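You operate a simulated robot arm through the tools that you are given. There is no shell and no other tool.

Carry out the task below with a simulated robot arm. There is one attempt and no reset: what you move stays moved.

TASK
Centre the slipped black ribbed tube in its saddles and latch it.
Fine: open the white tube latch first; both tube latches end shut on the tube. Where these are worked on the way, their far stop is far enough and under half their travel is too little: white tube latch.
Where things are to end (x, y in the base frame): black ribbed tube within 20 mm of [170, -670].

The check looks at the end state, three seconds after you hand in, the way a careful person would. Anything else that was tipped, shoved, dropped, spilled or broken makes it a failure.

THE ROBOT
A 6-joint arm with a four-finger gripper, fixed in place. Base frame: the origin is at the foot of the arm, x ahead of it, y to its left, z up; the work surface is at about z = 860. Lengths are in mm, angles in degrees, forces in N, time in s.
With the tool pointing down near the work surface it reaches from about 400 to 920 mm from the base axis. Its first joint turns from -166.0 to 166.0 degrees. Payload 3.43 kg.
The TCP is the grasp point between the finger pads, 30 mm short of the fingertips. In the tool frame z runs along the fingers and y along their closing line. The gripper opens to 120 mm. The gripper's body begins 85 mm behind the TCP.
Orientation is told as [roll, pitch, yaw] about the base's x, y, z axes, in that order, counted from this pose: with the fingers straight down and closing along the base's y, the tool's x points along the base's -x, its y along +y and its z along -z.

THE INTERFACE
- The arm moves only by the tool jog_arm. Its argument "steps" is a list of rows, each an object (a shift or turn left out is 0, a gripper value left out holds the last) with "gripper": the gripper command, from -1 (shut) to 1 (fully open), values between in proportion; "slide": the shift along the tool's x, y, z in mm, a list of three; "delta_rot": the turn, a rotation vector about the tool's x, y, z in rad, a list of three. In form: [{"gripper": gripper, "slide": [dx, dy, dz], "delta_rot": [wx, wy, wz]}, ...]. A call has 1 to 20 rows; each row is the pose to reach, as a shift and turn from the pose commanded when the call began, along the tool's axes at that moment. Rows are played at 5 a second. More than 50 mm and 8.6 degrees between two rows, or a gripper value outside its range, and nothing of the call is played. A pose out of reach is approached as far as the arm can. The call stops where the force on the tool passes 40 N (or 10 N more than at its start, if that is more) or the arm is blocked; 0.2 s more then pass. The fingers move at their own pace and stop on an object; they squeeze with about 45 N. The grip force told is the motor's: it shows also when the fingers shut on nothing. Time passes only in rows, and 0.2 s behind the last, so rows that repeat a pose let the fingers close. It gives the time, the measured TCP pose, the force on the tool (base axes), the opening and the grip force at its end, in the units of the frame above (readings bear some noise), with the torque about the TCP (base axes, N m) and any sound that the robot's microphone picked up.
- Cameras (640 x 400 px; columns grow to the right, rows downward): "scene" is fixed at [398.5, 501.2, 1583]; the picture's right is [-0.98, 0.21, 0.00], its down [0.09, 0.42, -0.90] and it looks along [-0.19, -0.89, -0.43] (base axes); focal length 368 px, centre (320, 200). "wrist" rides on the gripper at [71, -17, -121] in the tool frame; the picture's right is [0.23, 0.97, 0.00], its down [-0.81, 0.19, -0.55] and it looks along [-0.54, 0.13, 0.83] (tool axes); focal length 275 px, centre (320, 200). There is no depth. A picture from a camera that has moved, and an enlarged one, comes with that camera's place and axes in the base frame and with its lens.
- capture(camera): a new picture of that camera. No time passes.
- move_column(by): slides the trunk up (or, below 0, down) by that many mm; the arm rides with it, the base frame stays. It gives what a move gives, with no picture.
- inspect(camera, box): a new picture of the part [left, top, right, bottom] of that camera's present view, enlarged. No time passes.
- job_done(): hands the job in; it is judged then, once.

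Places have to be worked out from the pictures, the camera data and where the tool is seen. Open the gripper and draw the arm clear of the work before you hand the job in, unless the task says otherwise.

The tools are called after "Call:" by a JSON object that holds its "method" and its "body". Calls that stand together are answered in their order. jog_arm: Moves the arm, as the interface text tells. Its arguments: {"type":"object","properties":{"steps":{"type":"array"}},"required":["steps"]} The other tools are called the same way: move_column (by) slides the trunk up or down; capture (camera) takes a picture; inspect (camera, box) takes an enlarged picture of a part of a camera's view; job_done () hands the job in.

At the start:

```text
t: 0.0
tcp_pos: [165.3, -519.6, 1165.1]
tool_rot: [0.0, 0.0, 0.0]
ft_force: [0.6, -0.1, -0.4]
wrist_torque: [0.0, -0.02, -0.01]
opening: 120.1
grasp_force: 0.0
trunk travel left (down, up): [-150.0, 390.0]
```

scene: 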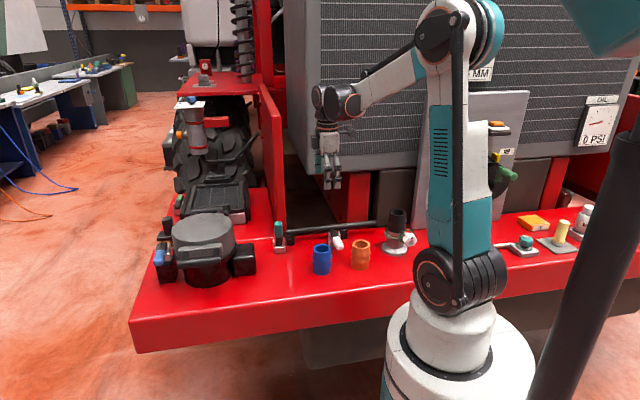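
wrist: 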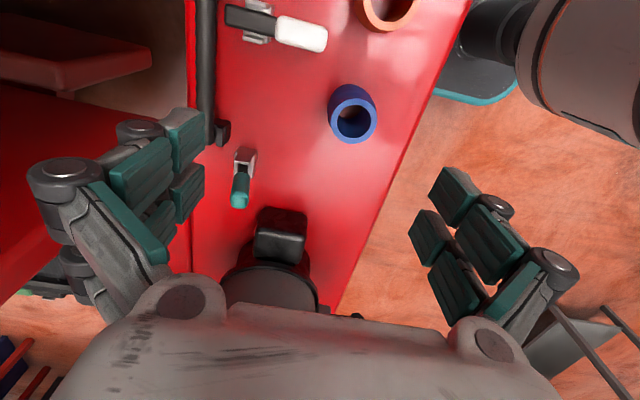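

I start by enlarging both views around the tube and its latches to work out where things are.

Call:
{"method": "inspect", "body": {"camera": "scene", "box": [250, 190, 430, 290]}}

Call:
{"method": "inspect", "body": {"camera": "wrist", "box": [180, 0, 440, 220]}}

```text
3.56 times, centred on (340, 240) of scene
camera zoom: at [398.5, 501.2, 1583.0], right [-0.98, 0.21, 0.0], down [0.09, 0.42, -0.9], along [-0.19, -0.89, -0.43], focal length 1307 px, centre (249, 58)
```

zoom: 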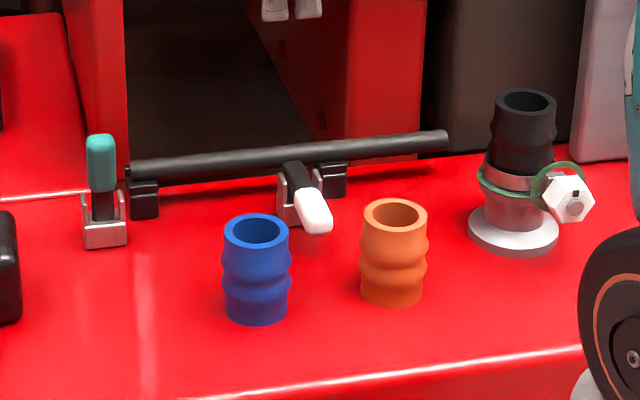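

```text
1.82 times, centred on (310, 110) of wrist
camera zoom: at [92.8, -537.5, 1286.1], right [-0.23, 0.97, 0.0], down [0.81, 0.19, 0.55], along [0.54, 0.13, -0.83], focal length 500 px, centre (338, 364)
```

zoom: 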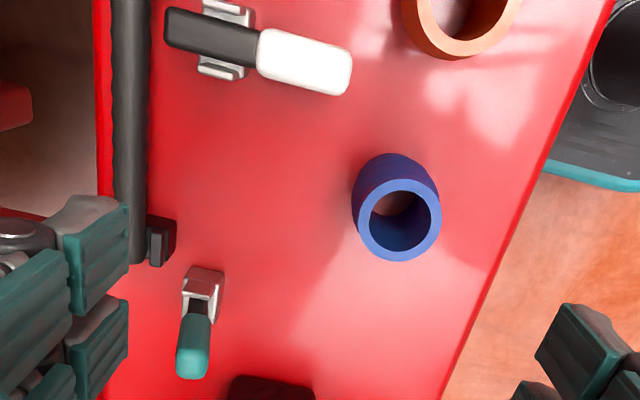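

The long black ribbed rod lies at y≈-670, running from about x=-70 to x=275, so it has slipped about 70 mm towards -x. The white lever (pivot near (115,-610)) lies flat and the teal one (near (310,-607)) stands upright. I'll bring the wrist camera closer to see how the latches work.

Call:
{"method": "jog_arm", "body": {"steps": [{"gripper": 1, "slide": [25, -8, 25]}, {"slide": [50, -16, 50]}, {"slide": [75, -24, 75]}, {"slide": [100, -30, 100]}]}}

Call:
{"method": "capture", "body": {"camera": "wrist"}}

Call:
{"method": "capture", "body": {"camera": "scene"}}

```text
t: 1.0
tcp_pos: [62.9, -551.0, 1061.6]
tool_rot: [-0.1, -0.1, -0.1]
ft_force: [-0.4, 1.3, 0.1]
wrist_torque: [0.0, -0.02, -0.01]
opening: 120.1
grasp_force: 0.0
trunk travel left (down, up): [-150.0, 390.0]
```

```text
taken
camera wrist: at [-9.3, -567.5, 1183.3], right [-0.23, 0.97, 0.0], down [0.81, 0.19, 0.55], along [0.54, 0.13, -0.83], focal length 275 px, centre (320, 200)
```

wrist: 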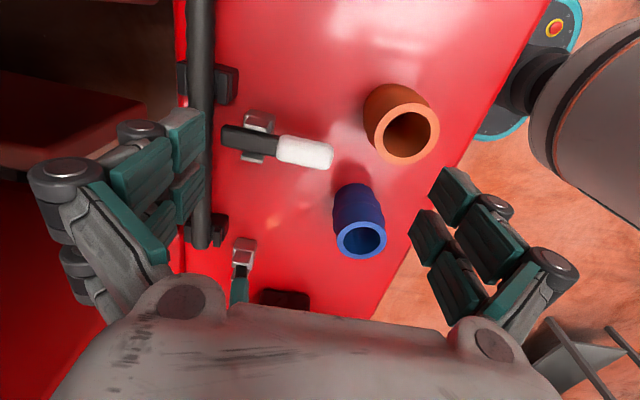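

```text
taken
```

scene: 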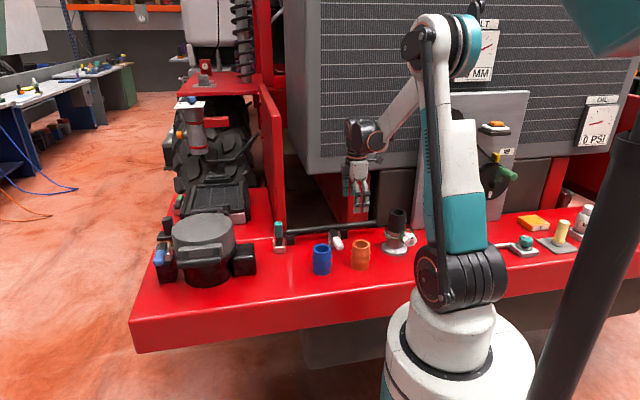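

Call:
{"method": "inspect", "body": {"camera": "wrist", "box": [170, 40, 350, 300]}}

Call:
{"method": "inspect", "body": {"camera": "scene", "box": [265, 205, 365, 265]}}

```text
1.54 times, centred on (260, 170) of wrist
camera zoom: at [-9.3, -567.5, 1183.3], right [-0.23, 0.97, 0.0], down [0.81, 0.19, 0.55], along [0.54, 0.13, -0.83], focal length 424 px, centre (412, 246)
```

zoom: 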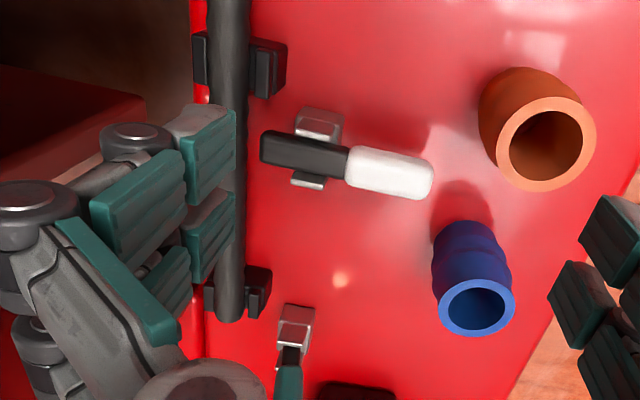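

```text
6.40 times, centred on (315, 235) of scene
camera zoom: at [398.5, 501.2, 1583.0], right [-0.98, 0.21, 0.0], down [0.09, 0.42, -0.9], along [-0.19, -0.89, -0.43], focal length 2352 px, centre (352, -24)
```

zoom: 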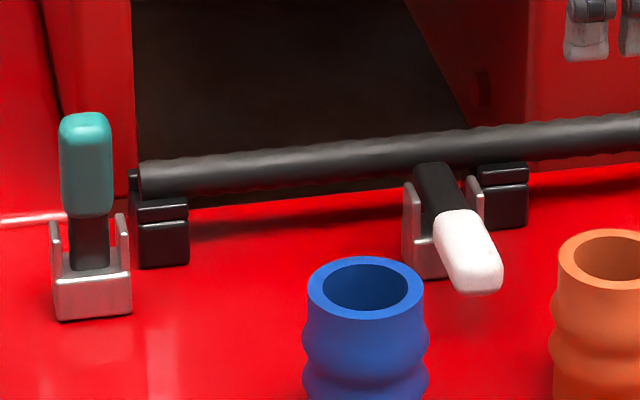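

The latches work like this: each lever turns about a pivot at roughly (y=-609, z=900). The white handle lies flat out to y≈-521, so it is shut, and teal stands upright, so it is open. I'll tilt the tool 40° so the closed fingertips can reach in under the white handle from the front. First I move to a pose above and in front of it.

Call:
{"method": "jog_arm", "body": {"steps": [{"gripper": -1, "slide": [-8, 12, 5], "delta_rot": [0.117, 0, 0]}, {"slide": [-17, 24, 10], "delta_rot": [0.234, 0, 0]}, {"slide": [-26, 36, 15], "delta_rot": [0.35, 0, 0]}, {"slide": [-34, 48, 20], "delta_rot": [0.467, 0, 0]}, {"slide": [-43, 60, 25], "delta_rot": [0.584, 0, 0]}, {"slide": [-51, 71, 31], "delta_rot": [0.7, 0, 0]}, {"slide": [-51, 71, 31], "delta_rot": [0.7, 0, 0]}]}}

Call:
{"method": "capture", "body": {"camera": "wrist"}}

Call:
{"method": "capture", "body": {"camera": "scene"}}

```text
t: 2.6
tcp_pos: [117.7, -478.3, 1033.5]
tool_rot: [-40.2, -0.1, 0.0]
ft_force: [-0.3, 0.2, -0.1]
wrist_torque: [-0.02, 0.03, 0.01]
opening: 0.1
grasp_force: 33.2
trunk travel left (down, up): [-150.0, 390.0]
```

```text
taken
camera wrist: at [44.9, -414.7, 1137.9], right [-0.23, 0.74, -0.63], down [0.81, 0.5, 0.3], along [0.54, -0.44, -0.72], focal length 275 px, centre (320, 200)
```

wrist: 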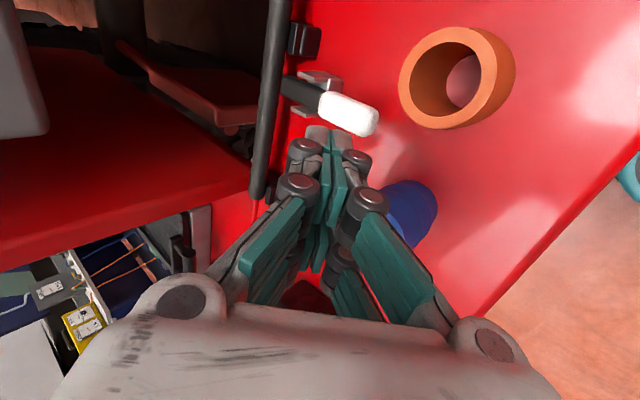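

```text
taken
```

scene: 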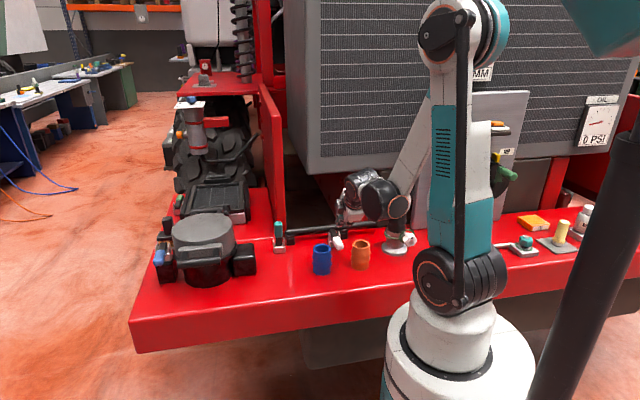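

Readings agree with the plan. I'll zoom in on the wrist view to check where the fingertips end relative to the handle.

Call:
{"method": "inspect", "body": {"camera": "wrist", "box": [250, 60, 410, 260]}}

Call:
{"method": "inspect", "body": {"camera": "scene", "box": [265, 165, 425, 275]}}

```text
2.00 times, centred on (330, 160) of wrist
camera zoom: at [44.9, -414.7, 1137.9], right [-0.23, 0.74, -0.63], down [0.81, 0.5, 0.3], along [0.54, -0.44, -0.72], focal length 551 px, centre (300, 280)
```

zoom: 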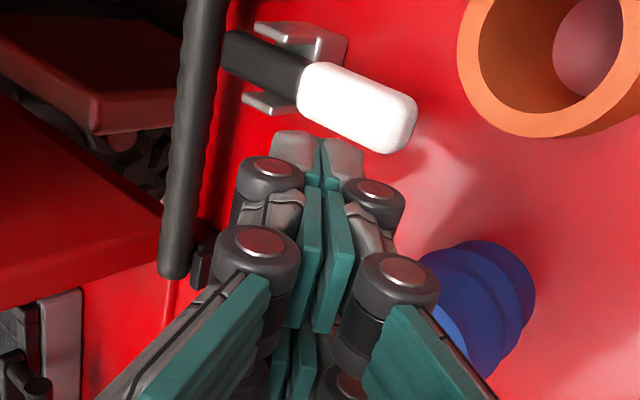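

```text
3.64 times, centred on (345, 220) of scene
camera zoom: at [398.5, 501.2, 1583.0], right [-0.98, 0.21, 0.0], down [0.09, 0.42, -0.9], along [-0.19, -0.89, -0.43], focal length 1336 px, centre (229, 127)
```

zoom: 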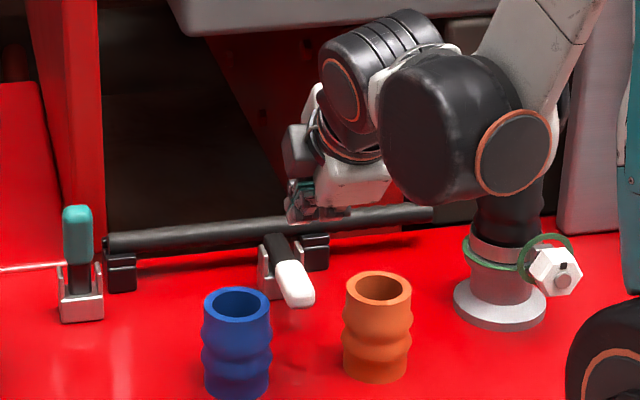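

The closed fingertips look further out than I expected, because the linkage may extend as it closes. I'll zoom in to measure that before going near the table.

Call:
{"method": "inspect", "body": {"camera": "scene", "box": [315, 180, 385, 250]}}

Call:
{"method": "inspect", "body": {"camera": "wrist", "box": [290, 110, 390, 180]}}

```text
5.71 times, centred on (350, 215) of scene
camera zoom: at [398.5, 501.2, 1583.0], right [-0.98, 0.21, 0.0], down [0.09, 0.42, -0.9], along [-0.19, -0.89, -0.43], focal length 2100 px, centre (149, 114)
```

zoom: 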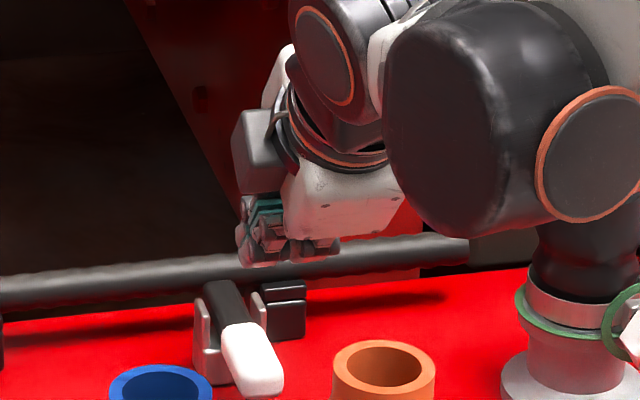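

```text
5.71 times, centred on (340, 145) of wrist
camera zoom: at [44.9, -414.7, 1137.9], right [-0.23, 0.74, -0.63], down [0.81, 0.5, 0.3], along [0.54, -0.44, -0.72], focal length 1573 px, centre (206, 514)
```

zoom: 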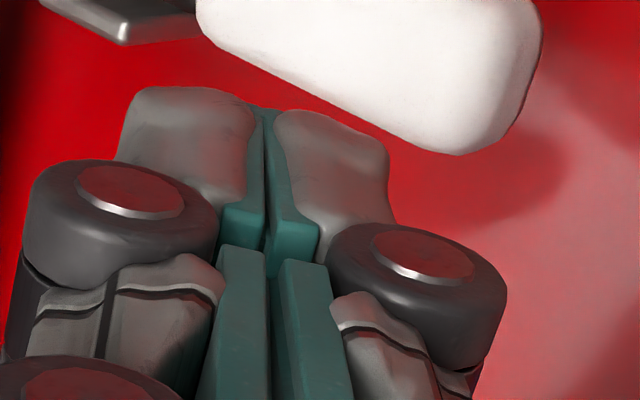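

I can't tell the closed finger length well enough from the pictures. I'll measure it by touching an empty patch of table near (235, -560) gently with the closed, tilted fingers.

Call:
{"method": "jog_arm", "body": {"steps": [{"slide": [-40, 2, 5]}, {"slide": [-80, 4, 10]}, {"slide": [-117.3, 6.3, 20]}, {"slide": [-117.3, 6.3, 60]}, {"slide": [-117.3, 6.3, 103.8]}, {"slide": [-117.3, 6.3, 103.8]}]}}

Call:
{"method": "capture", "body": {"camera": "scene"}}

Call:
{"method": "capture", "body": {"camera": "wrist"}}

```text
t: 4.0
tcp_pos: [234.0, -542.5, 951.1]
tool_rot: [-40.1, 0.1, 0.0]
ft_force: [-0.4, 0.4, -0.6]
wrist_torque: [0.0, -0.01, 0.01]
opening: 0.0
grasp_force: 33.9
trunk travel left (down, up): [-150.0, 390.0]
```

```text
taken
```

scene: 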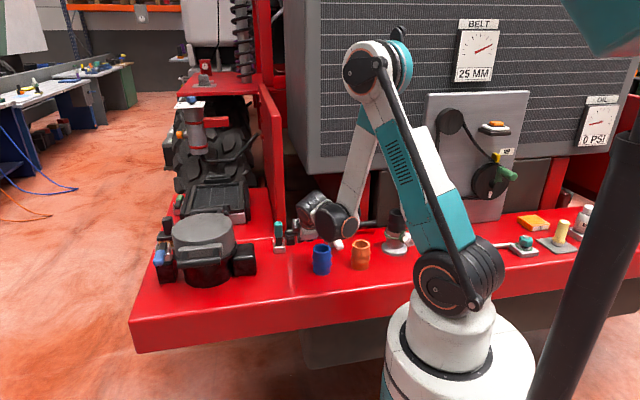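

```text
taken
camera wrist: at [162.0, -478.5, 1054.1], right [-0.23, 0.74, -0.63], down [0.81, 0.5, 0.3], along [0.54, -0.44, -0.72], focal length 275 px, centre (320, 200)
```

wrist: 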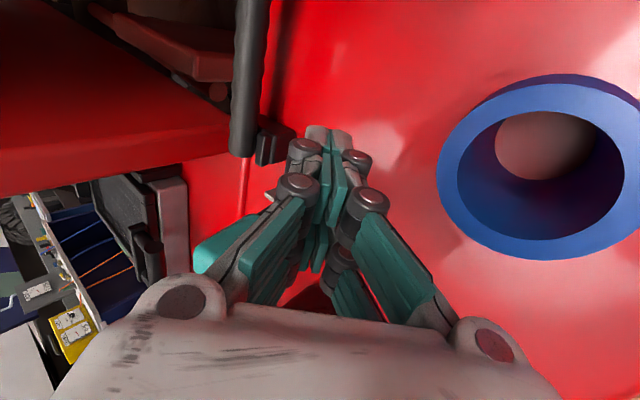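

The patch below is clear, so I descend slowly in 3 mm steps until contact.

Call:
{"method": "jog_arm", "body": {"steps": [{"slide": [0, 1.93, 2.3]}, {"slide": [0, 3.86, 4.6]}, {"slide": [0, 5.8, 6.9]}, {"slide": [0, 7.7, 9.2]}, {"slide": [0, 9.65, 11.5]}, {"slide": [0, 11.6, 13.8]}, {"slide": [0, 13.5, 16.1]}, {"slide": [0, 15.4, 18.4]}, {"slide": [0, 17.4, 20.7]}, {"slide": [0, 19.3, 23]}, {"slide": [0, 21.2, 25.3]}, {"slide": [0, 23.2, 27.6]}, {"slide": [0, 25.1, 29.9]}, {"slide": [0, 27, 32.2]}, {"slide": [0, 29, 34.5]}, {"slide": [0, 30.9, 36.8]}, {"slide": [0, 32.8, 39.1]}]}}

Call:
{"method": "capture", "body": {"camera": "wrist"}}

```text
t: 7.6
tcp_pos: [239.1, -554.5, 926.2]
tool_rot: [-40.0, 0.0, -0.1]
ft_force: [0.1, 0.0, 0.2]
wrist_torque: [-0.01, -0.01, 0.03]
opening: 0.0
grasp_force: 33.3
out of reach, approached as far as the arm can: row 6, 7, 8, 9, 10, 11, 12, 13, 14, 15, 16, 17
trunk travel left (down, up): [-150.0, 390.0]
```

```text
taken
camera wrist: at [167.8, -490.7, 1030.3], right [-0.23, 0.75, -0.63], down [0.81, 0.5, 0.3], along [0.54, -0.44, -0.72], focal length 275 px, centre (320, 200)
```

wrist: 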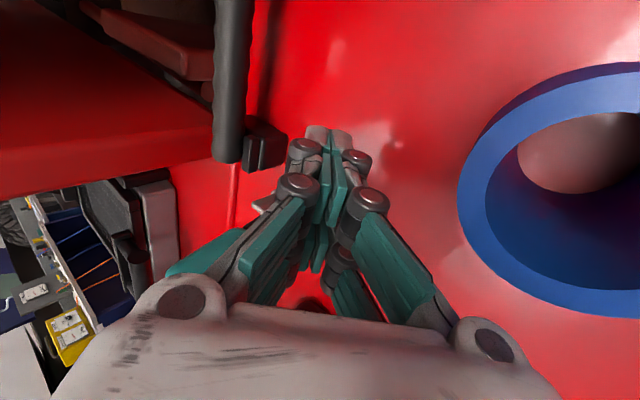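

The arm can't fold low enough at this tilt with the trunk at its present height. I'll back up, then lower the trunk to gain reach.

Call:
{"method": "jog_arm", "body": {"steps": [{"slide": [0, -16, -19]}, {"slide": [0, -32, -38]}, {"slide": [0, -48, -57]}, {"slide": [0, -64, -76]}, {"slide": [0, -77, -92]}, {"slide": [0, -77, -92]}]}}

```text
t: 9.0
tcp_pos: [239.5, -555.2, 1048.3]
tool_rot: [-40.1, 0.0, 0.1]
ft_force: [0.8, 0.1, -0.3]
wrist_torque: [0.03, -0.01, 0.01]
opening: 0.1
grasp_force: 33.1
trunk travel left (down, up): [-150.0, 390.0]
```

The command was clamped to the reached pose, so I'm at z=1048. Lowering the trunk 100 mm leaves the TCP near z=948, which is still clear.

Call:
{"method": "move_column", "body": {"by": -100}}

Call:
{"method": "capture", "body": {"camera": "scene"}}

Call:
{"method": "capture", "body": {"camera": "wrist"}}

```text
t: 10.3
tcp_pos: [238.4, -555.3, 947.8]
tool_rot: [-40.1, 0.0, -0.1]
ft_force: [-0.5, 0.3, 1.0]
wrist_torque: [-0.04, 0.0, -0.01]
opening: 0.1
grasp_force: 33.1
trunk travel left (down, up): [-50.0, 490.0]
```

```text
taken
```

scene: 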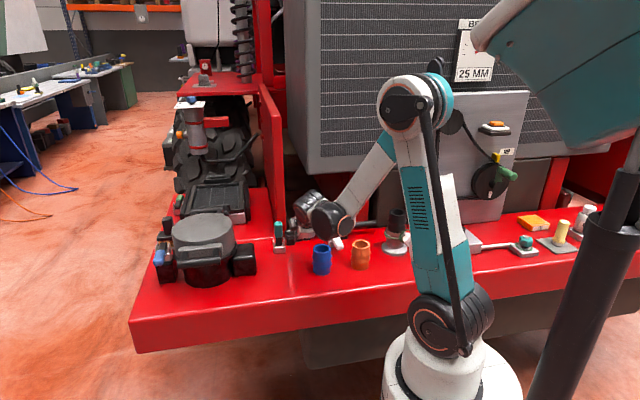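

```text
taken
camera wrist: at [168.5, -491.5, 1052.0], right [-0.23, 0.74, -0.63], down [0.81, 0.5, 0.3], along [0.54, -0.44, -0.72], focal length 275 px, centre (320, 200)
```

wrist: 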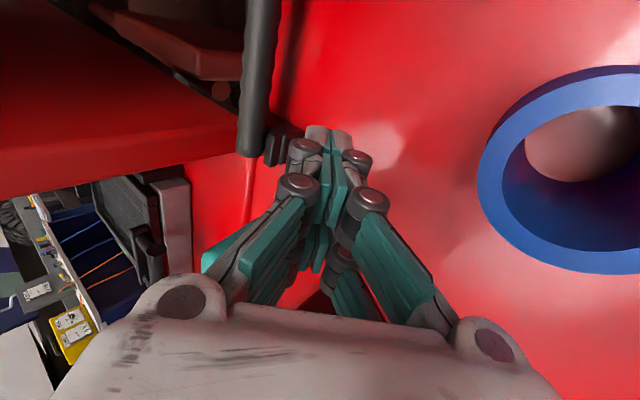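

There is reach now, so I repeat the slow descent onto the empty patch.

Call:
{"method": "jog_arm", "body": {"steps": [{"slide": [0, 1.93, 2.3]}, {"slide": [0, 3.86, 4.6]}, {"slide": [0, 5.8, 6.9]}, {"slide": [0, 7.7, 9.2]}, {"slide": [0, 9.65, 11.5]}, {"slide": [0, 11.6, 13.8]}, {"slide": [0, 13.5, 16.1]}, {"slide": [0, 15.4, 18.4]}, {"slide": [0, 17.4, 20.7]}, {"slide": [0, 19.3, 23]}, {"slide": [0, 21.2, 25.3]}, {"slide": [0, 23.2, 27.6]}, {"slide": [0, 25.1, 29.9]}, {"slide": [0, 27, 32.2]}, {"slide": [0, 29, 34.5]}, {"slide": [0, 30.9, 36.8]}, {"slide": [0, 32.8, 39.1]}, {"slide": [0, 34.7, 41.4]}, {"slide": [0, 36.7, 43.7]}]}}

Call:
{"method": "capture", "body": {"camera": "scene"}}

Call:
{"method": "capture", "body": {"camera": "wrist"}}

```text
t: 13.8
tcp_pos: [240.5, -556.2, 902.0]
tool_rot: [-40.5, 0.0, 0.1]
ft_force: [1.2, -0.4, 32.8]
wrist_torque: [2.92, 0.8, -0.09]
opening: 0.1
grasp_force: 33.4
trunk travel left (down, up): [-50.0, 490.0]
stopped in row 17: the force on the tool passed its limit at 47 N (the readings are from after the stop); the commanded pose is now the measured one
```

```text
taken
```

scene: 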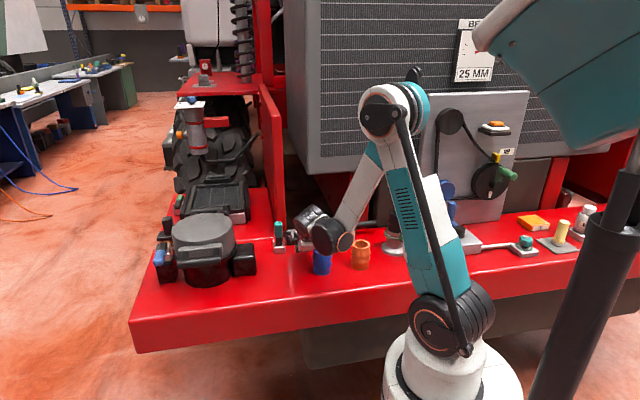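

```text
taken
camera wrist: at [168.4, -491.6, 1005.9], right [-0.23, 0.74, -0.63], down [0.81, 0.51, 0.3], along [0.54, -0.44, -0.72], focal length 275 px, centre (320, 200)
```

wrist: 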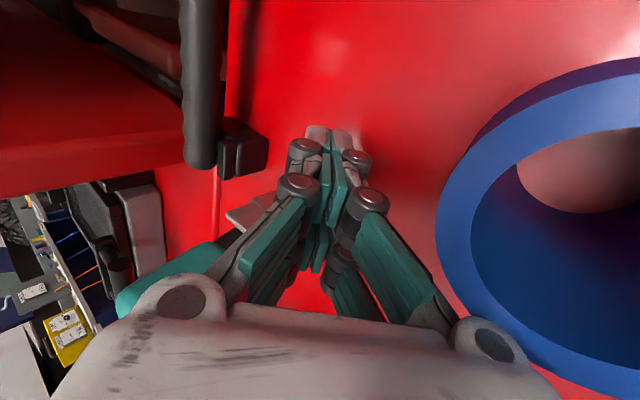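

The torque reading (about +89 mm in y, -24 mm in x from the TCP) says the contact was not at the fingertips. The tilted gripper body's lower corner touched the top of the blue hose. I back straight up at once and check the hose.

Call:
{"method": "jog_arm", "body": {"steps": [{"slide": [0, -3.2, -3.8]}, {"slide": [0, -13, -15.3]}, {"slide": [0, -32, -38]}, {"slide": [0, -51.5, -61]}, {"slide": [0, -64.4, -76.5]}, {"slide": [0, -64.4, -76.5]}]}}

Call:
{"method": "capture", "body": {"camera": "scene"}}

Call:
{"method": "inspect", "body": {"camera": "scene", "box": [250, 190, 430, 290]}}

```text
t: 15.2
tcp_pos: [240.3, -554.2, 1001.8]
tool_rot: [-40.3, 0.1, 0.0]
ft_force: [0.6, 0.5, -0.2]
wrist_torque: [0.02, -0.01, 0.01]
opening: 0.3
grasp_force: 33.3
trunk travel left (down, up): [-50.0, 490.0]
```

```text
taken
```

scene: 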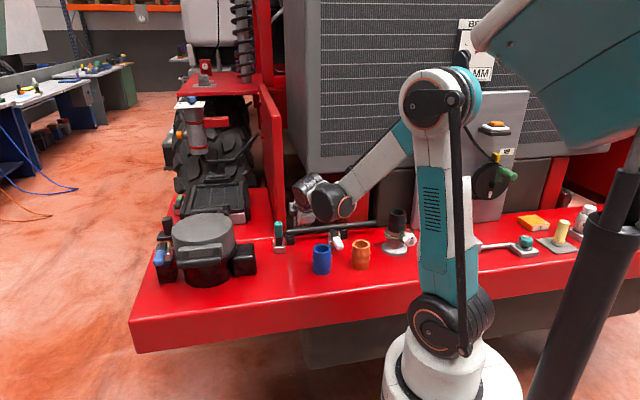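

```text
3.56 times, centred on (340, 240) of scene
camera zoom: at [398.5, 501.2, 1583.0], right [-0.98, 0.21, 0.0], down [0.09, 0.42, -0.9], along [-0.19, -0.89, -0.43], focal length 1307 px, centre (249, 58)
```

zoom: 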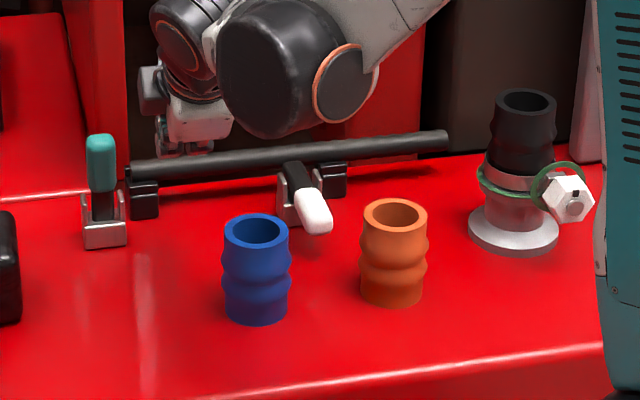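

The blue hose hasn't changed (same pixels as before). I'll drop the tilted approach and work with the tool vertical and yawed 90°, gripping the handles sideways so the body stays well above everything. First I straighten the tool and rise.

Call:
{"method": "jog_arm", "body": {"steps": [{"slide": [0, -4.3, -5], "delta_rot": [-0.117, 0, 0]}, {"slide": [0, -8.6, -10], "delta_rot": [-0.234, 0, 0]}, {"slide": [0, -13, -15], "delta_rot": [-0.35, 0, 0]}, {"slide": [0, -17.2, -20], "delta_rot": [-0.467, 0, 0]}, {"slide": [0, -21.5, -25.5], "delta_rot": [-0.584, 0, 0]}, {"slide": [0, -25.8, -30.6], "delta_rot": [-0.7, 0, 0]}, {"slide": [0, -25.8, -30.6], "delta_rot": [-0.7, 0, 0]}]}}

Call:
{"method": "jog_arm", "body": {"steps": [{"delta_rot": [0, 0, 0.131]}, {"delta_rot": [0, 0, 0.262]}, {"delta_rot": [0, 0, 0.393]}, {"delta_rot": [0, 0, 0.524]}, {"delta_rot": [0, 0, 0.654]}, {"delta_rot": [0, 0, 0.785]}, {"delta_rot": [0, 0, 0.916]}, {"delta_rot": [0, 0, 1.047]}, {"delta_rot": [0, 0, 1.178]}, {"delta_rot": [0, 0, 1.309]}, {"delta_rot": [0, 0, 1.44]}, {"delta_rot": [0, 0, 1.5708]}, {"delta_rot": [0, 0, 1.5708]}]}}

Call:
{"method": "capture", "body": {"camera": "scene"}}

Call:
{"method": "capture", "body": {"camera": "wrist"}}

```text
t: 16.8
tcp_pos: [240.1, -555.0, 1040.3]
tool_rot: [0.0, 0.1, 0.0]
ft_force: [-0.3, -0.7, 0.2]
wrist_torque: [0.03, -0.01, -0.03]
opening: 0.2
grasp_force: 32.9
trunk travel left (down, up): [-50.0, 490.0]
```

```text
t: 19.6
tcp_pos: [240.4, -556.3, 1040.5]
tool_rot: [-0.2, -0.2, -90.0]
ft_force: [0.5, 0.0, 0.7]
wrist_torque: [-0.02, 0.01, 0.03]
opening: 0.1
grasp_force: 32.4
trunk travel left (down, up): [-50.0, 490.0]
```

```text
taken
```

scene: 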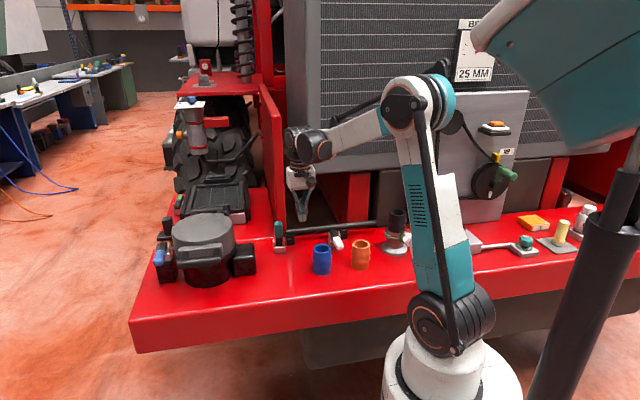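

```text
taken
camera wrist: at [223.2, -485.4, 1162.0], right [0.97, 0.23, 0.0], down [0.19, -0.81, 0.55], along [0.13, -0.54, -0.83], focal length 275 px, centre (320, 200)
```

wrist: 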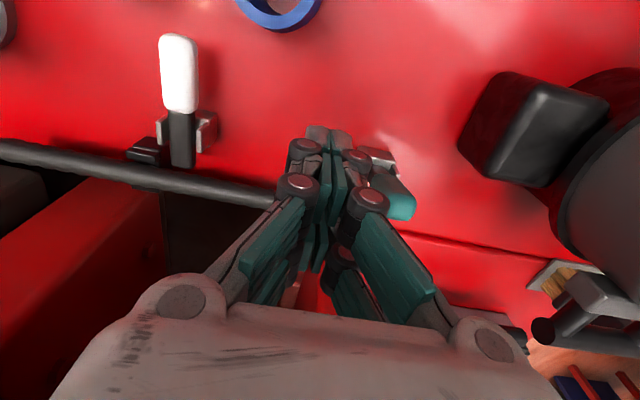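

Tool is vertical at yaw -90. From the side I can now measure where the closed fingertips end.

Call:
{"method": "inspect", "body": {"camera": "scene", "box": [265, 160, 345, 260]}}

```text
4.00 times, centred on (305, 210) of scene
camera zoom: at [398.5, 501.2, 1583.0], right [-0.98, 0.21, 0.0], down [0.09, 0.42, -0.9], along [-0.19, -0.89, -0.43], focal length 1470 px, centre (380, 160)
```

zoom: 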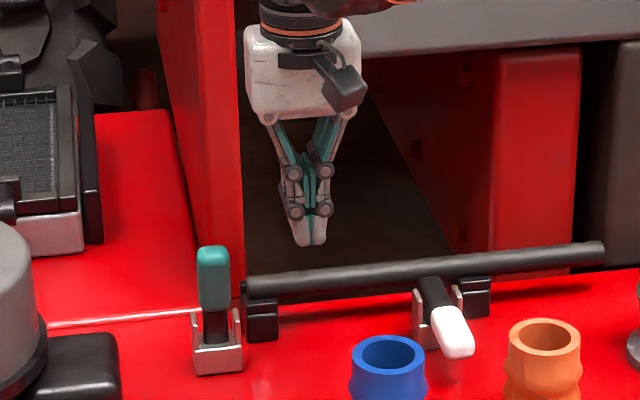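

The fingertips appear about 35–45 mm past the TCP when closed. I'll touch the empty table here with the tool vertical to get an exact number; nothing else is near the body this time.

Call:
{"method": "jog_arm", "body": {"steps": [{"slide": [0, 0, 25]}, {"slide": [0, 0, 50]}, {"slide": [0, 0, 75]}, {"slide": [0, 0, 100]}, {"slide": [0, 0, 115]}, {"slide": [0, 0, 120]}, {"slide": [0, 0, 123]}, {"slide": [0, 0, 126]}, {"slide": [0, 0, 129]}, {"slide": [0, 0, 132]}, {"slide": [0, 0, 135]}, {"slide": [0, 0, 138]}, {"slide": [0, 0, 141]}, {"slide": [0, 0, 144]}, {"slide": [0, 0, 147]}, {"slide": [0, 0, 150]}, {"slide": [0, 0, 153]}]}}

Call:
{"method": "capture", "body": {"camera": "wrist"}}

```text
t: 23.2
tcp_pos: [240.6, -557.4, 888.4]
tool_rot: [-0.1, -0.2, -89.9]
ft_force: [-0.8, -0.1, 0.5]
wrist_torque: [-0.02, 0.03, 0.0]
opening: 0.0
grasp_force: 33.4
trunk travel left (down, up): [-50.0, 490.0]
```

```text
taken
camera wrist: at [222.8, -486.7, 1009.1], right [0.97, 0.23, 0.0], down [0.19, -0.81, 0.55], along [0.13, -0.54, -0.83], focal length 275 px, centre (320, 200)
```

wrist: 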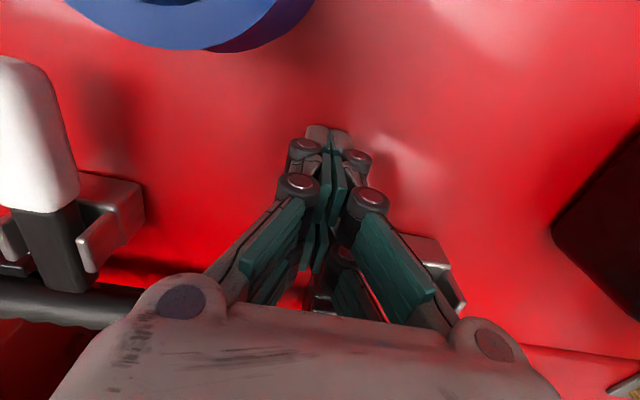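

No contact down to z=888, so the real fingertips are within about 28 mm of the TCP, as specified. I rise, open to about 60 mm and go above the white handle at (115, -538).

Call:
{"method": "jog_arm", "body": {"steps": [{"slide": [0, 0, -40]}, {"slide": [0, 0, -80]}, {"slide": [0, 0, -115]}, {"gripper": 0, "slide": [6, -40, -115]}, {"slide": [12, -80, -115]}, {"slide": [19.4, -125.6, -115]}, {"slide": [19.4, -125.6, -115]}]}}

Call:
{"method": "capture", "body": {"camera": "wrist"}}

Call:
{"method": "capture", "body": {"camera": "scene"}}

```text
t: 24.8
tcp_pos: [114.4, -535.7, 1002.4]
tool_rot: [0.1, -0.2, -89.9]
ft_force: [0.2, 1.1, -0.1]
wrist_torque: [0.01, -0.03, 0.01]
opening: 60.1
grasp_force: 0.0
trunk travel left (down, up): [-50.0, 490.0]
```

```text
taken
camera wrist: at [97.6, -465.2, 1122.9], right [0.97, 0.23, 0.0], down [0.19, -0.81, 0.56], along [0.13, -0.54, -0.83], focal length 275 px, centre (320, 200)
```

wrist: 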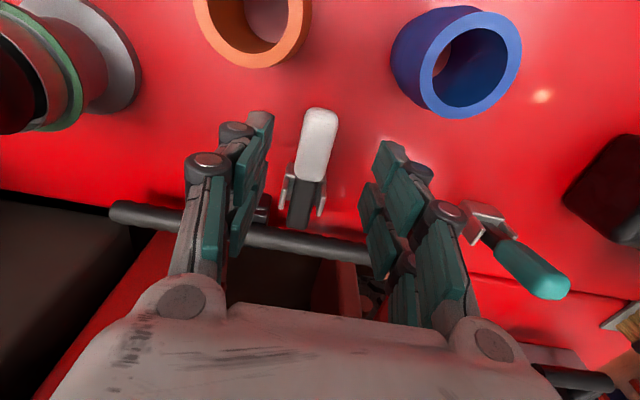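

```text
taken
```

scene: 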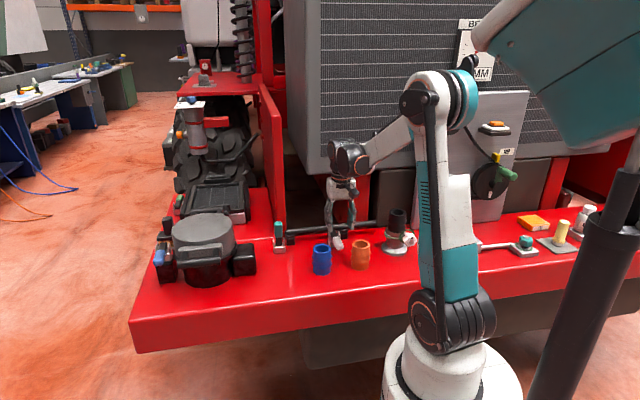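

The handle is centred between the open fingers (tip about x=113, y=-523). I descend to z≈901 around it, then close.

Call:
{"method": "jog_arm", "body": {"steps": [{"slide": [-1, 0, 25]}, {"slide": [-2, 0, 50]}, {"slide": [-2, 0, 70]}, {"slide": [-2, 0, 85]}, {"slide": [-2, 0, 95]}, {"slide": [-2, 0, 101]}, {"slide": [-2, 0, 101]}]}}

Call:
{"method": "capture", "body": {"camera": "wrist"}}

Call:
{"method": "inspect", "body": {"camera": "scene", "box": [280, 180, 400, 280]}}

```text
t: 26.4
tcp_pos: [116.4, -537.9, 900.1]
tool_rot: [-0.1, -0.1, -90.0]
ft_force: [-0.9, -0.3, -1.1]
wrist_torque: [-0.01, 0.01, -0.02]
opening: 59.8
grasp_force: 0.0
trunk travel left (down, up): [-50.0, 490.0]
```

```text
taken
camera wrist: at [98.6, -467.8, 1021.5], right [0.97, 0.23, 0.0], down [0.19, -0.81, 0.55], along [0.13, -0.54, -0.83], focal length 275 px, centre (320, 200)
```

wrist: 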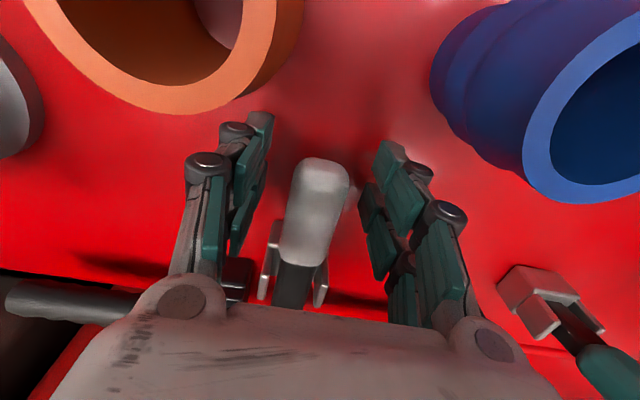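

```text
4.00 times, centred on (340, 230) of scene
camera zoom: at [398.5, 501.2, 1583.0], right [-0.98, 0.21, 0.0], down [0.09, 0.42, -0.9], along [-0.19, -0.89, -0.43], focal length 1470 px, centre (240, 80)
```

zoom: 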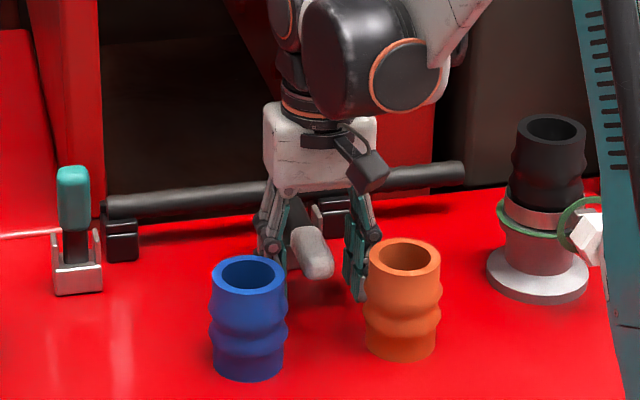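

The handle sits between the fingers. I close the grip.

Call:
{"method": "jog_arm", "body": {"steps": [{"gripper": -0.3}, {"gripper": -0.5}, {"gripper": -1}, {"gripper": -1}, {"gripper": -1}]}}

Call:
{"method": "capture", "body": {"camera": "wrist"}}

```text
t: 27.6
tcp_pos: [115.0, -539.2, 901.0]
tool_rot: [0.0, 0.0, -90.0]
ft_force: [-8.0, 0.5, -3.6]
wrist_torque: [0.16, 0.09, -0.49]
opening: 26.9
grasp_force: 45.2
trunk travel left (down, up): [-50.0, 490.0]
```

```text
taken
camera wrist: at [97.8, -467.8, 1021.6], right [0.97, 0.23, 0.0], down [0.19, -0.81, 0.55], along [0.13, -0.54, -0.83], focal length 275 px, centre (320, 200)
```

wrist: 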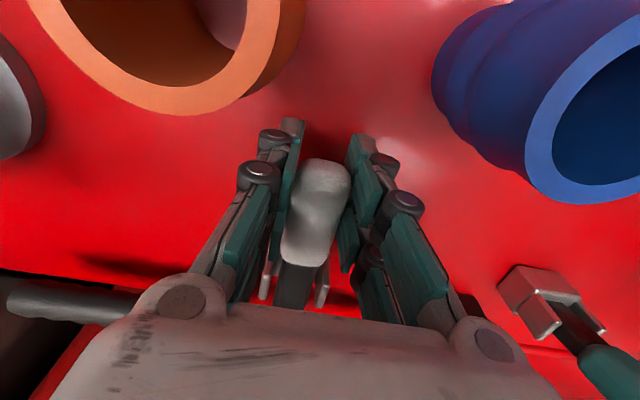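

The grip holds the 27 mm handle. I start lifting along an arc about the pivot (y≈-609, z≈900, radius 70), to 30° first, watching the force.

Call:
{"method": "jog_arm", "body": {"steps": [{"slide": [-0.1, -1.5, -3.7]}, {"slide": [-0.4, -1.5, -7.3]}, {"slide": [-0.9, -1.5, -11]}, {"slide": [-1.5, -1.5, -14.6]}, {"slide": [-2.4, -1.5, -18.1]}, {"slide": [-3.4, -1.5, -21.6]}, {"slide": [-4.7, -1.5, -25.1]}, {"slide": [-6.1, -1.5, -28.5]}, {"slide": [-7.6, -1.5, -31.8]}, {"slide": [-9.4, -1.5, -35]}]}}

Call:
{"method": "inspect", "body": {"camera": "scene", "box": [280, 180, 400, 280]}}

Call:
{"method": "capture", "body": {"camera": "wrist"}}

```text
t: 29.8
tcp_pos: [114.9, -548.0, 936.7]
tool_rot: [-0.1, -0.2, -89.9]
ft_force: [20.3, 19.3, -16.3]
wrist_torque: [1.62, -0.43, 0.21]
opening: 27.6
grasp_force: 44.9
trunk travel left (down, up): [-50.0, 490.0]
```

```text
4.00 times, centred on (340, 230) of scene
camera zoom: at [398.5, 501.2, 1583.0], right [-0.98, 0.21, 0.0], down [0.09, 0.42, -0.9], along [-0.19, -0.89, -0.43], focal length 1470 px, centre (240, 80)
```

zoom: 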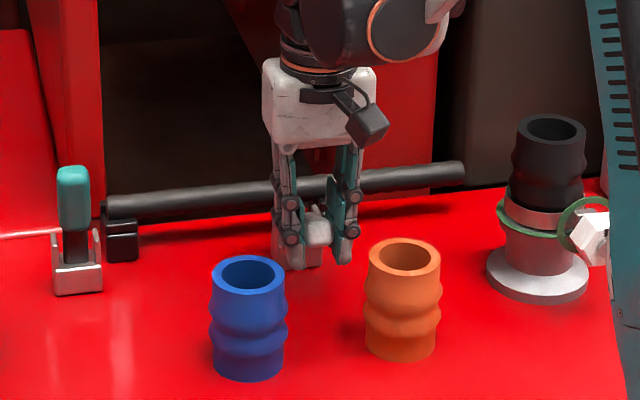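

```text
taken
camera wrist: at [97.7, -476.8, 1057.3], right [0.97, 0.23, 0.0], down [0.19, -0.81, 0.55], along [0.13, -0.54, -0.83], focal length 275 px, centre (320, 200)
```

wrist: 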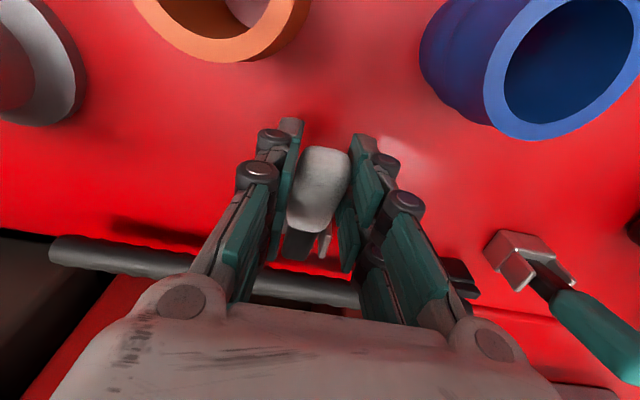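

The lever has followed to about 30°. The moment building up (1.6 N·m) comes from the handle twisting within my pads. I'll release briefly to relax that and see whether the lever stays put.

Call:
{"method": "jog_arm", "body": {"steps": [{"gripper": -0.5, "slide": [0, 1, 0]}, {"gripper": -0.35, "slide": [0, 1, 0]}, {"gripper": -0.35, "slide": [0, 1, 0]}]}}

Call:
{"method": "capture", "body": {"camera": "wrist"}}

Call:
{"method": "inspect", "body": {"camera": "scene", "box": [280, 180, 400, 280]}}

```text
t: 30.6
tcp_pos: [114.7, -548.6, 937.1]
tool_rot: [-0.1, -0.2, -90.0]
ft_force: [0.5, -0.8, -0.2]
wrist_torque: [-0.02, -0.02, -0.03]
opening: 38.8
grasp_force: 0.1
trunk travel left (down, up): [-50.0, 490.0]
```

```text
taken
camera wrist: at [96.9, -477.6, 1057.9], right [0.97, 0.23, 0.0], down [0.19, -0.81, 0.56], along [0.13, -0.54, -0.83], focal length 275 px, centre (320, 200)
```

wrist: 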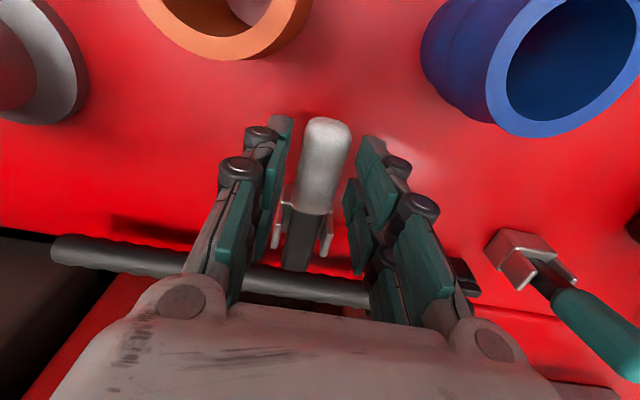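

```text
4.00 times, centred on (340, 230) of scene
camera zoom: at [398.5, 501.2, 1583.0], right [-0.98, 0.21, 0.0], down [0.09, 0.42, -0.9], along [-0.19, -0.89, -0.43], focal length 1470 px, centre (240, 80)
```

zoom: 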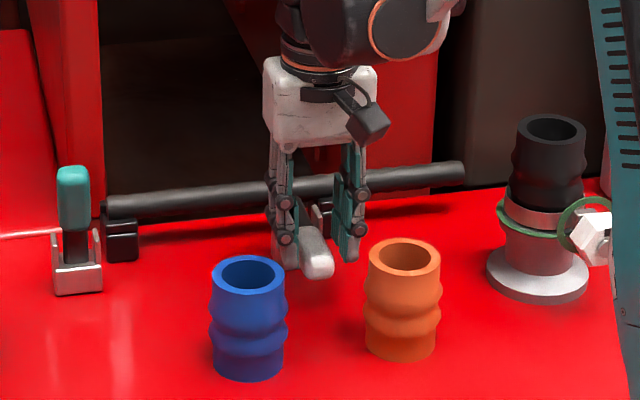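

The lever simply dropped back (the moment balance shows it resists very little), and the earlier load was friction in my pads. I'll go back down, re-grip with a lighter squeeze, and carry it the whole way in one go.

Call:
{"method": "jog_arm", "body": {"steps": [{"slide": [5, 0, 10]}, {"slide": [9, 0, 22]}, {"slide": [9.4, 0, 33]}, {"slide": [9.4, 0, 35]}, {"gripper": -0.5, "slide": [9.4, 0, 35]}, {"gripper": -0.56, "slide": [9.4, 0, 35]}, {"gripper": -0.56, "slide": [9.4, 0, 35]}]}}

```text
t: 32.2
tcp_pos: [115.0, -538.7, 902.2]
tool_rot: [-0.1, -0.2, -90.0]
ft_force: [3.9, 0.2, -1.3]
wrist_torque: [0.0, -0.01, -0.04]
opening: 28.1
grasp_force: 1.5
trunk travel left (down, up): [-50.0, 490.0]
```

Very light contact at 1.5 N; I tighten slightly and check.

Call:
{"method": "jog_arm", "body": {"steps": [{"gripper": -0.6}, {"gripper": -0.62}, {"gripper": -0.62}]}}

```text
t: 33.0
tcp_pos: [115.0, -539.3, 902.6]
tool_rot: [-0.1, 0.0, -89.9]
ft_force: [9.0, -0.2, -1.4]
wrist_torque: [0.02, -0.16, -0.8]
opening: 26.5
grasp_force: 45.2
trunk travel left (down, up): [-50.0, 490.0]
```

It goes straight to full force, which is fine because 45 N squeeze slipped as needed before. I swing the lever along the arc to 80°.

Call:
{"method": "jog_arm", "body": {"steps": [{"slide": [-0.3, 0.7, -6.1]}, {"slide": [-1.1, 0.7, -12.2]}, {"slide": [-2.4, 0.7, -18.1]}, {"slide": [-4.2, 0.7, -23.9]}, {"slide": [-6.6, 0.7, -29.6]}, {"slide": [-9.4, 0.7, -35]}, {"slide": [-12.7, 0.7, -40.2]}, {"slide": [-16.4, 0.7, -45]}, {"slide": [-20.5, 0.7, -49.5]}, {"slide": [-25, 0.7, -53.6]}, {"slide": [-29.8, 0.7, -57.3]}, {"slide": [-35, 0.7, -60.6]}, {"slide": [-40.4, 0.7, -63.4]}, {"slide": [-46.1, 0.7, -65.8]}, {"slide": [-51.9, 0.7, -67.6]}, {"slide": [-57.8, 0.7, -68.9]}]}}

Call:
{"method": "capture", "body": {"camera": "wrist"}}

Call:
{"method": "inspect", "body": {"camera": "scene", "box": [280, 180, 400, 280]}}

```text
t: 36.4
tcp_pos: [114.7, -597.8, 971.1]
tool_rot: [-0.1, -0.2, -90.0]
ft_force: [-1.3, 11.6, -1.5]
wrist_torque: [0.81, 0.16, -0.09]
opening: 27.7
grasp_force: 44.5
trunk travel left (down, up): [-50.0, 490.0]
```

```text
taken
camera wrist: at [97.8, -526.8, 1091.6], right [0.97, 0.23, 0.0], down [0.19, -0.81, 0.55], along [0.13, -0.54, -0.83], focal length 275 px, centre (320, 200)
```

wrist: 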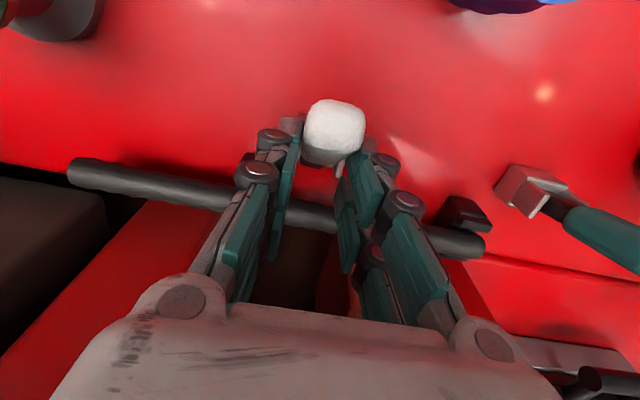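

```text
4.00 times, centred on (340, 230) of scene
camera zoom: at [398.5, 501.2, 1583.0], right [-0.98, 0.21, 0.0], down [0.09, 0.42, -0.9], along [-0.19, -0.89, -0.43], focal length 1470 px, centre (240, 80)
```

zoom: 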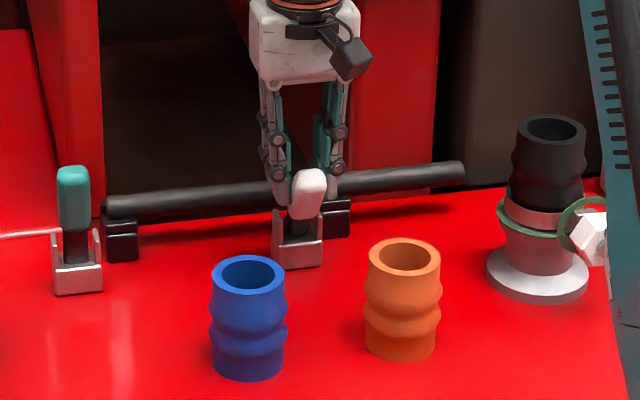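

The lever is at about 80° with only 12 N of load. I continue in small steps to find its far stop.

Call:
{"method": "jog_arm", "body": {"steps": [{"slide": [-3, 0, -0.5]}, {"slide": [-6.1, 0, -0.8]}, {"slide": [-9.1, 0, -1.0]}, {"slide": [-12.2, 0, -1.1]}]}}

Call:
{"method": "inspect", "body": {"camera": "scene", "box": [280, 180, 400, 280]}}

```text
t: 37.4
tcp_pos: [115.1, -607.5, 973.2]
tool_rot: [-0.2, -0.2, -90.0]
ft_force: [1.2, 22.1, 8.5]
wrist_torque: [1.66, -0.09, -0.08]
opening: 27.5
grasp_force: 44.4
trunk travel left (down, up): [-50.0, 490.0]
```

```text
4.00 times, centred on (340, 230) of scene
camera zoom: at [398.5, 501.2, 1583.0], right [-0.98, 0.21, 0.0], down [0.09, 0.42, -0.9], along [-0.19, -0.89, -0.43], focal length 1470 px, centre (240, 80)
```

zoom: 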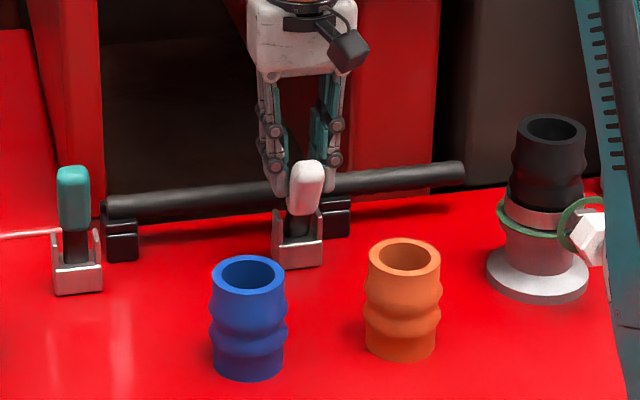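

The load is still just pad-slip friction (1.66 N·m / 70 mm), so it isn't at a stop yet. I push a few degrees more.

Call:
{"method": "jog_arm", "body": {"steps": [{"slide": [-3, 0, 0.3]}, {"slide": [-6.1, 0, 0.7]}, {"slide": [-9.1, 0, 1.3]}, {"slide": [-12.2, 0, 2.1]}]}}

Call:
{"method": "inspect", "body": {"camera": "scene", "box": [280, 180, 400, 280]}}

Call:
{"method": "capture", "body": {"camera": "wrist"}}

```text
t: 38.4
tcp_pos: [115.1, -620.0, 970.1]
tool_rot: [-0.1, -0.1, -89.8]
ft_force: [-0.7, 21.6, 12.5]
wrist_torque: [1.64, 0.08, -0.06]
opening: 27.7
grasp_force: 44.7
trunk travel left (down, up): [-50.0, 490.0]
```

```text
4.00 times, centred on (340, 230) of scene
camera zoom: at [398.5, 501.2, 1583.0], right [-0.98, 0.21, 0.0], down [0.09, 0.42, -0.9], along [-0.19, -0.89, -0.43], focal length 1470 px, centre (240, 80)
```

zoom: 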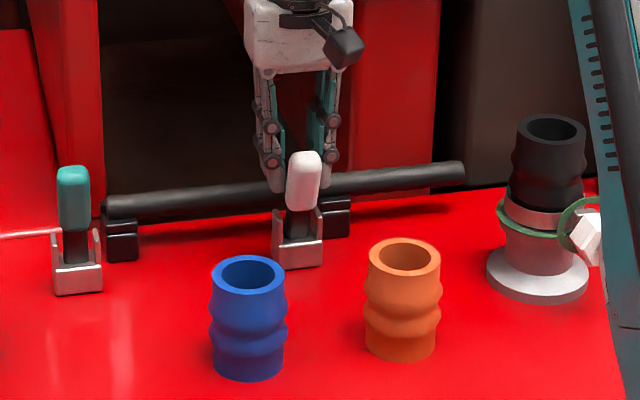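

```text
taken
camera wrist: at [97.8, -548.8, 1091.7], right [0.97, 0.23, 0.0], down [0.19, -0.81, 0.56], along [0.13, -0.54, -0.83], focal length 275 px, centre (320, 200)
```

wrist: 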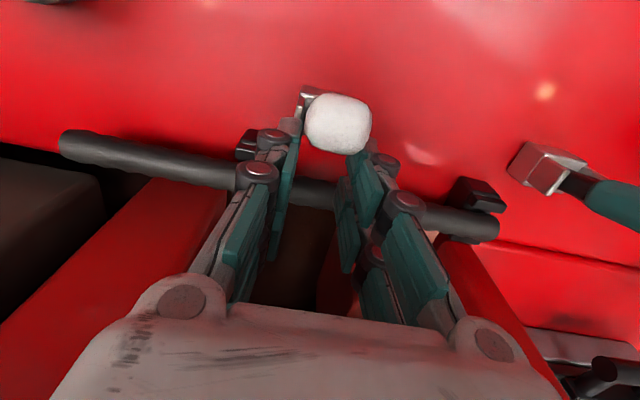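

No stop yet at about 100°, and the teal lever looks slightly further over still. I continue to about 115°, watching the force.

Call:
{"method": "jog_arm", "body": {"steps": [{"slide": [-3, 0, 0.6]}, {"slide": [-5.9, 0, 1.3]}, {"slide": [-8.8, 0, 2.1]}, {"slide": [-11.7, 0, 3.1]}, {"slide": [-14.6, 0, 4.3]}, {"slide": [-17.4, 0, 5.5]}]}}

Call:
{"method": "inspect", "body": {"camera": "scene", "box": [280, 180, 400, 280]}}

```text
t: 39.8
tcp_pos: [115.0, -637.7, 964.7]
tool_rot: [0.0, -0.2, -90.0]
ft_force: [0.3, 30.6, 9.7]
wrist_torque: [1.14, 0.01, -0.05]
opening: 27.5
grasp_force: 45.3
trunk travel left (down, up): [-50.0, 490.0]
```

```text
4.00 times, centred on (340, 230) of scene
camera zoom: at [398.5, 501.2, 1583.0], right [-0.98, 0.21, 0.0], down [0.09, 0.42, -0.9], along [-0.19, -0.89, -0.43], focal length 1470 px, centre (240, 80)
```

zoom: 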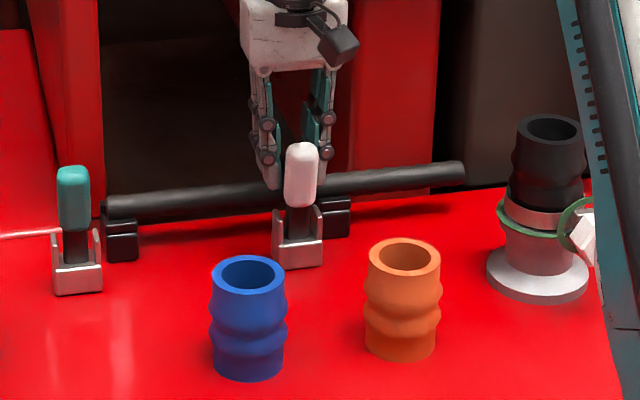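

There's now about 1.1 N·m of real resistance from the lever, so it's at its far stop at roughly 110°. I release and see whether it stays.

Call:
{"method": "jog_arm", "body": {"steps": [{"gripper": -0.5}, {"gripper": -0.3}, {"gripper": -0.1}, {"gripper": 0}, {"gripper": 0}]}}

Call:
{"method": "inspect", "body": {"camera": "scene", "box": [280, 180, 400, 280]}}

Call:
{"method": "capture", "body": {"camera": "wrist"}}

```text
t: 41.0
tcp_pos: [114.9, -640.3, 964.1]
tool_rot: [0.0, -0.2, -89.9]
ft_force: [-0.2, 0.5, 0.5]
wrist_torque: [0.02, 0.0, -0.02]
opening: 60.0
grasp_force: 0.0
trunk travel left (down, up): [-50.0, 490.0]
```

```text
4.00 times, centred on (340, 230) of scene
camera zoom: at [398.5, 501.2, 1583.0], right [-0.98, 0.21, 0.0], down [0.09, 0.42, -0.9], along [-0.19, -0.89, -0.43], focal length 1470 px, centre (240, 80)
```

zoom: 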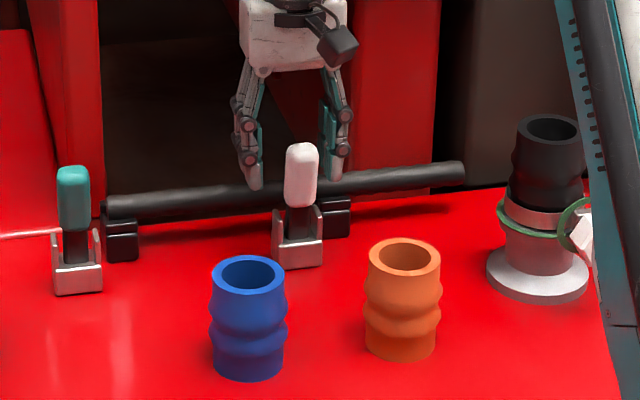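

```text
taken
camera wrist: at [97.5, -568.6, 1084.5], right [0.97, 0.23, 0.0], down [0.19, -0.81, 0.55], along [0.13, -0.54, -0.83], focal length 275 px, centre (320, 200)
```

wrist: 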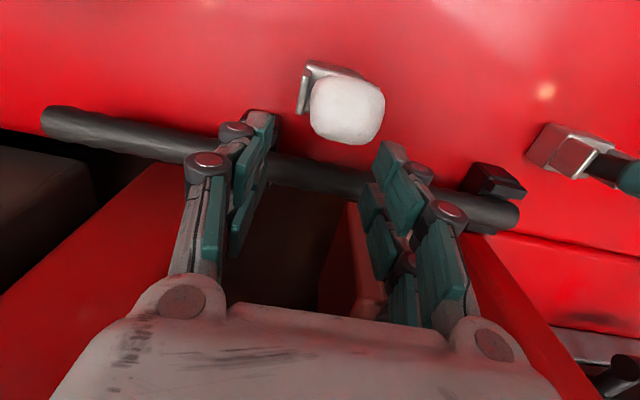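

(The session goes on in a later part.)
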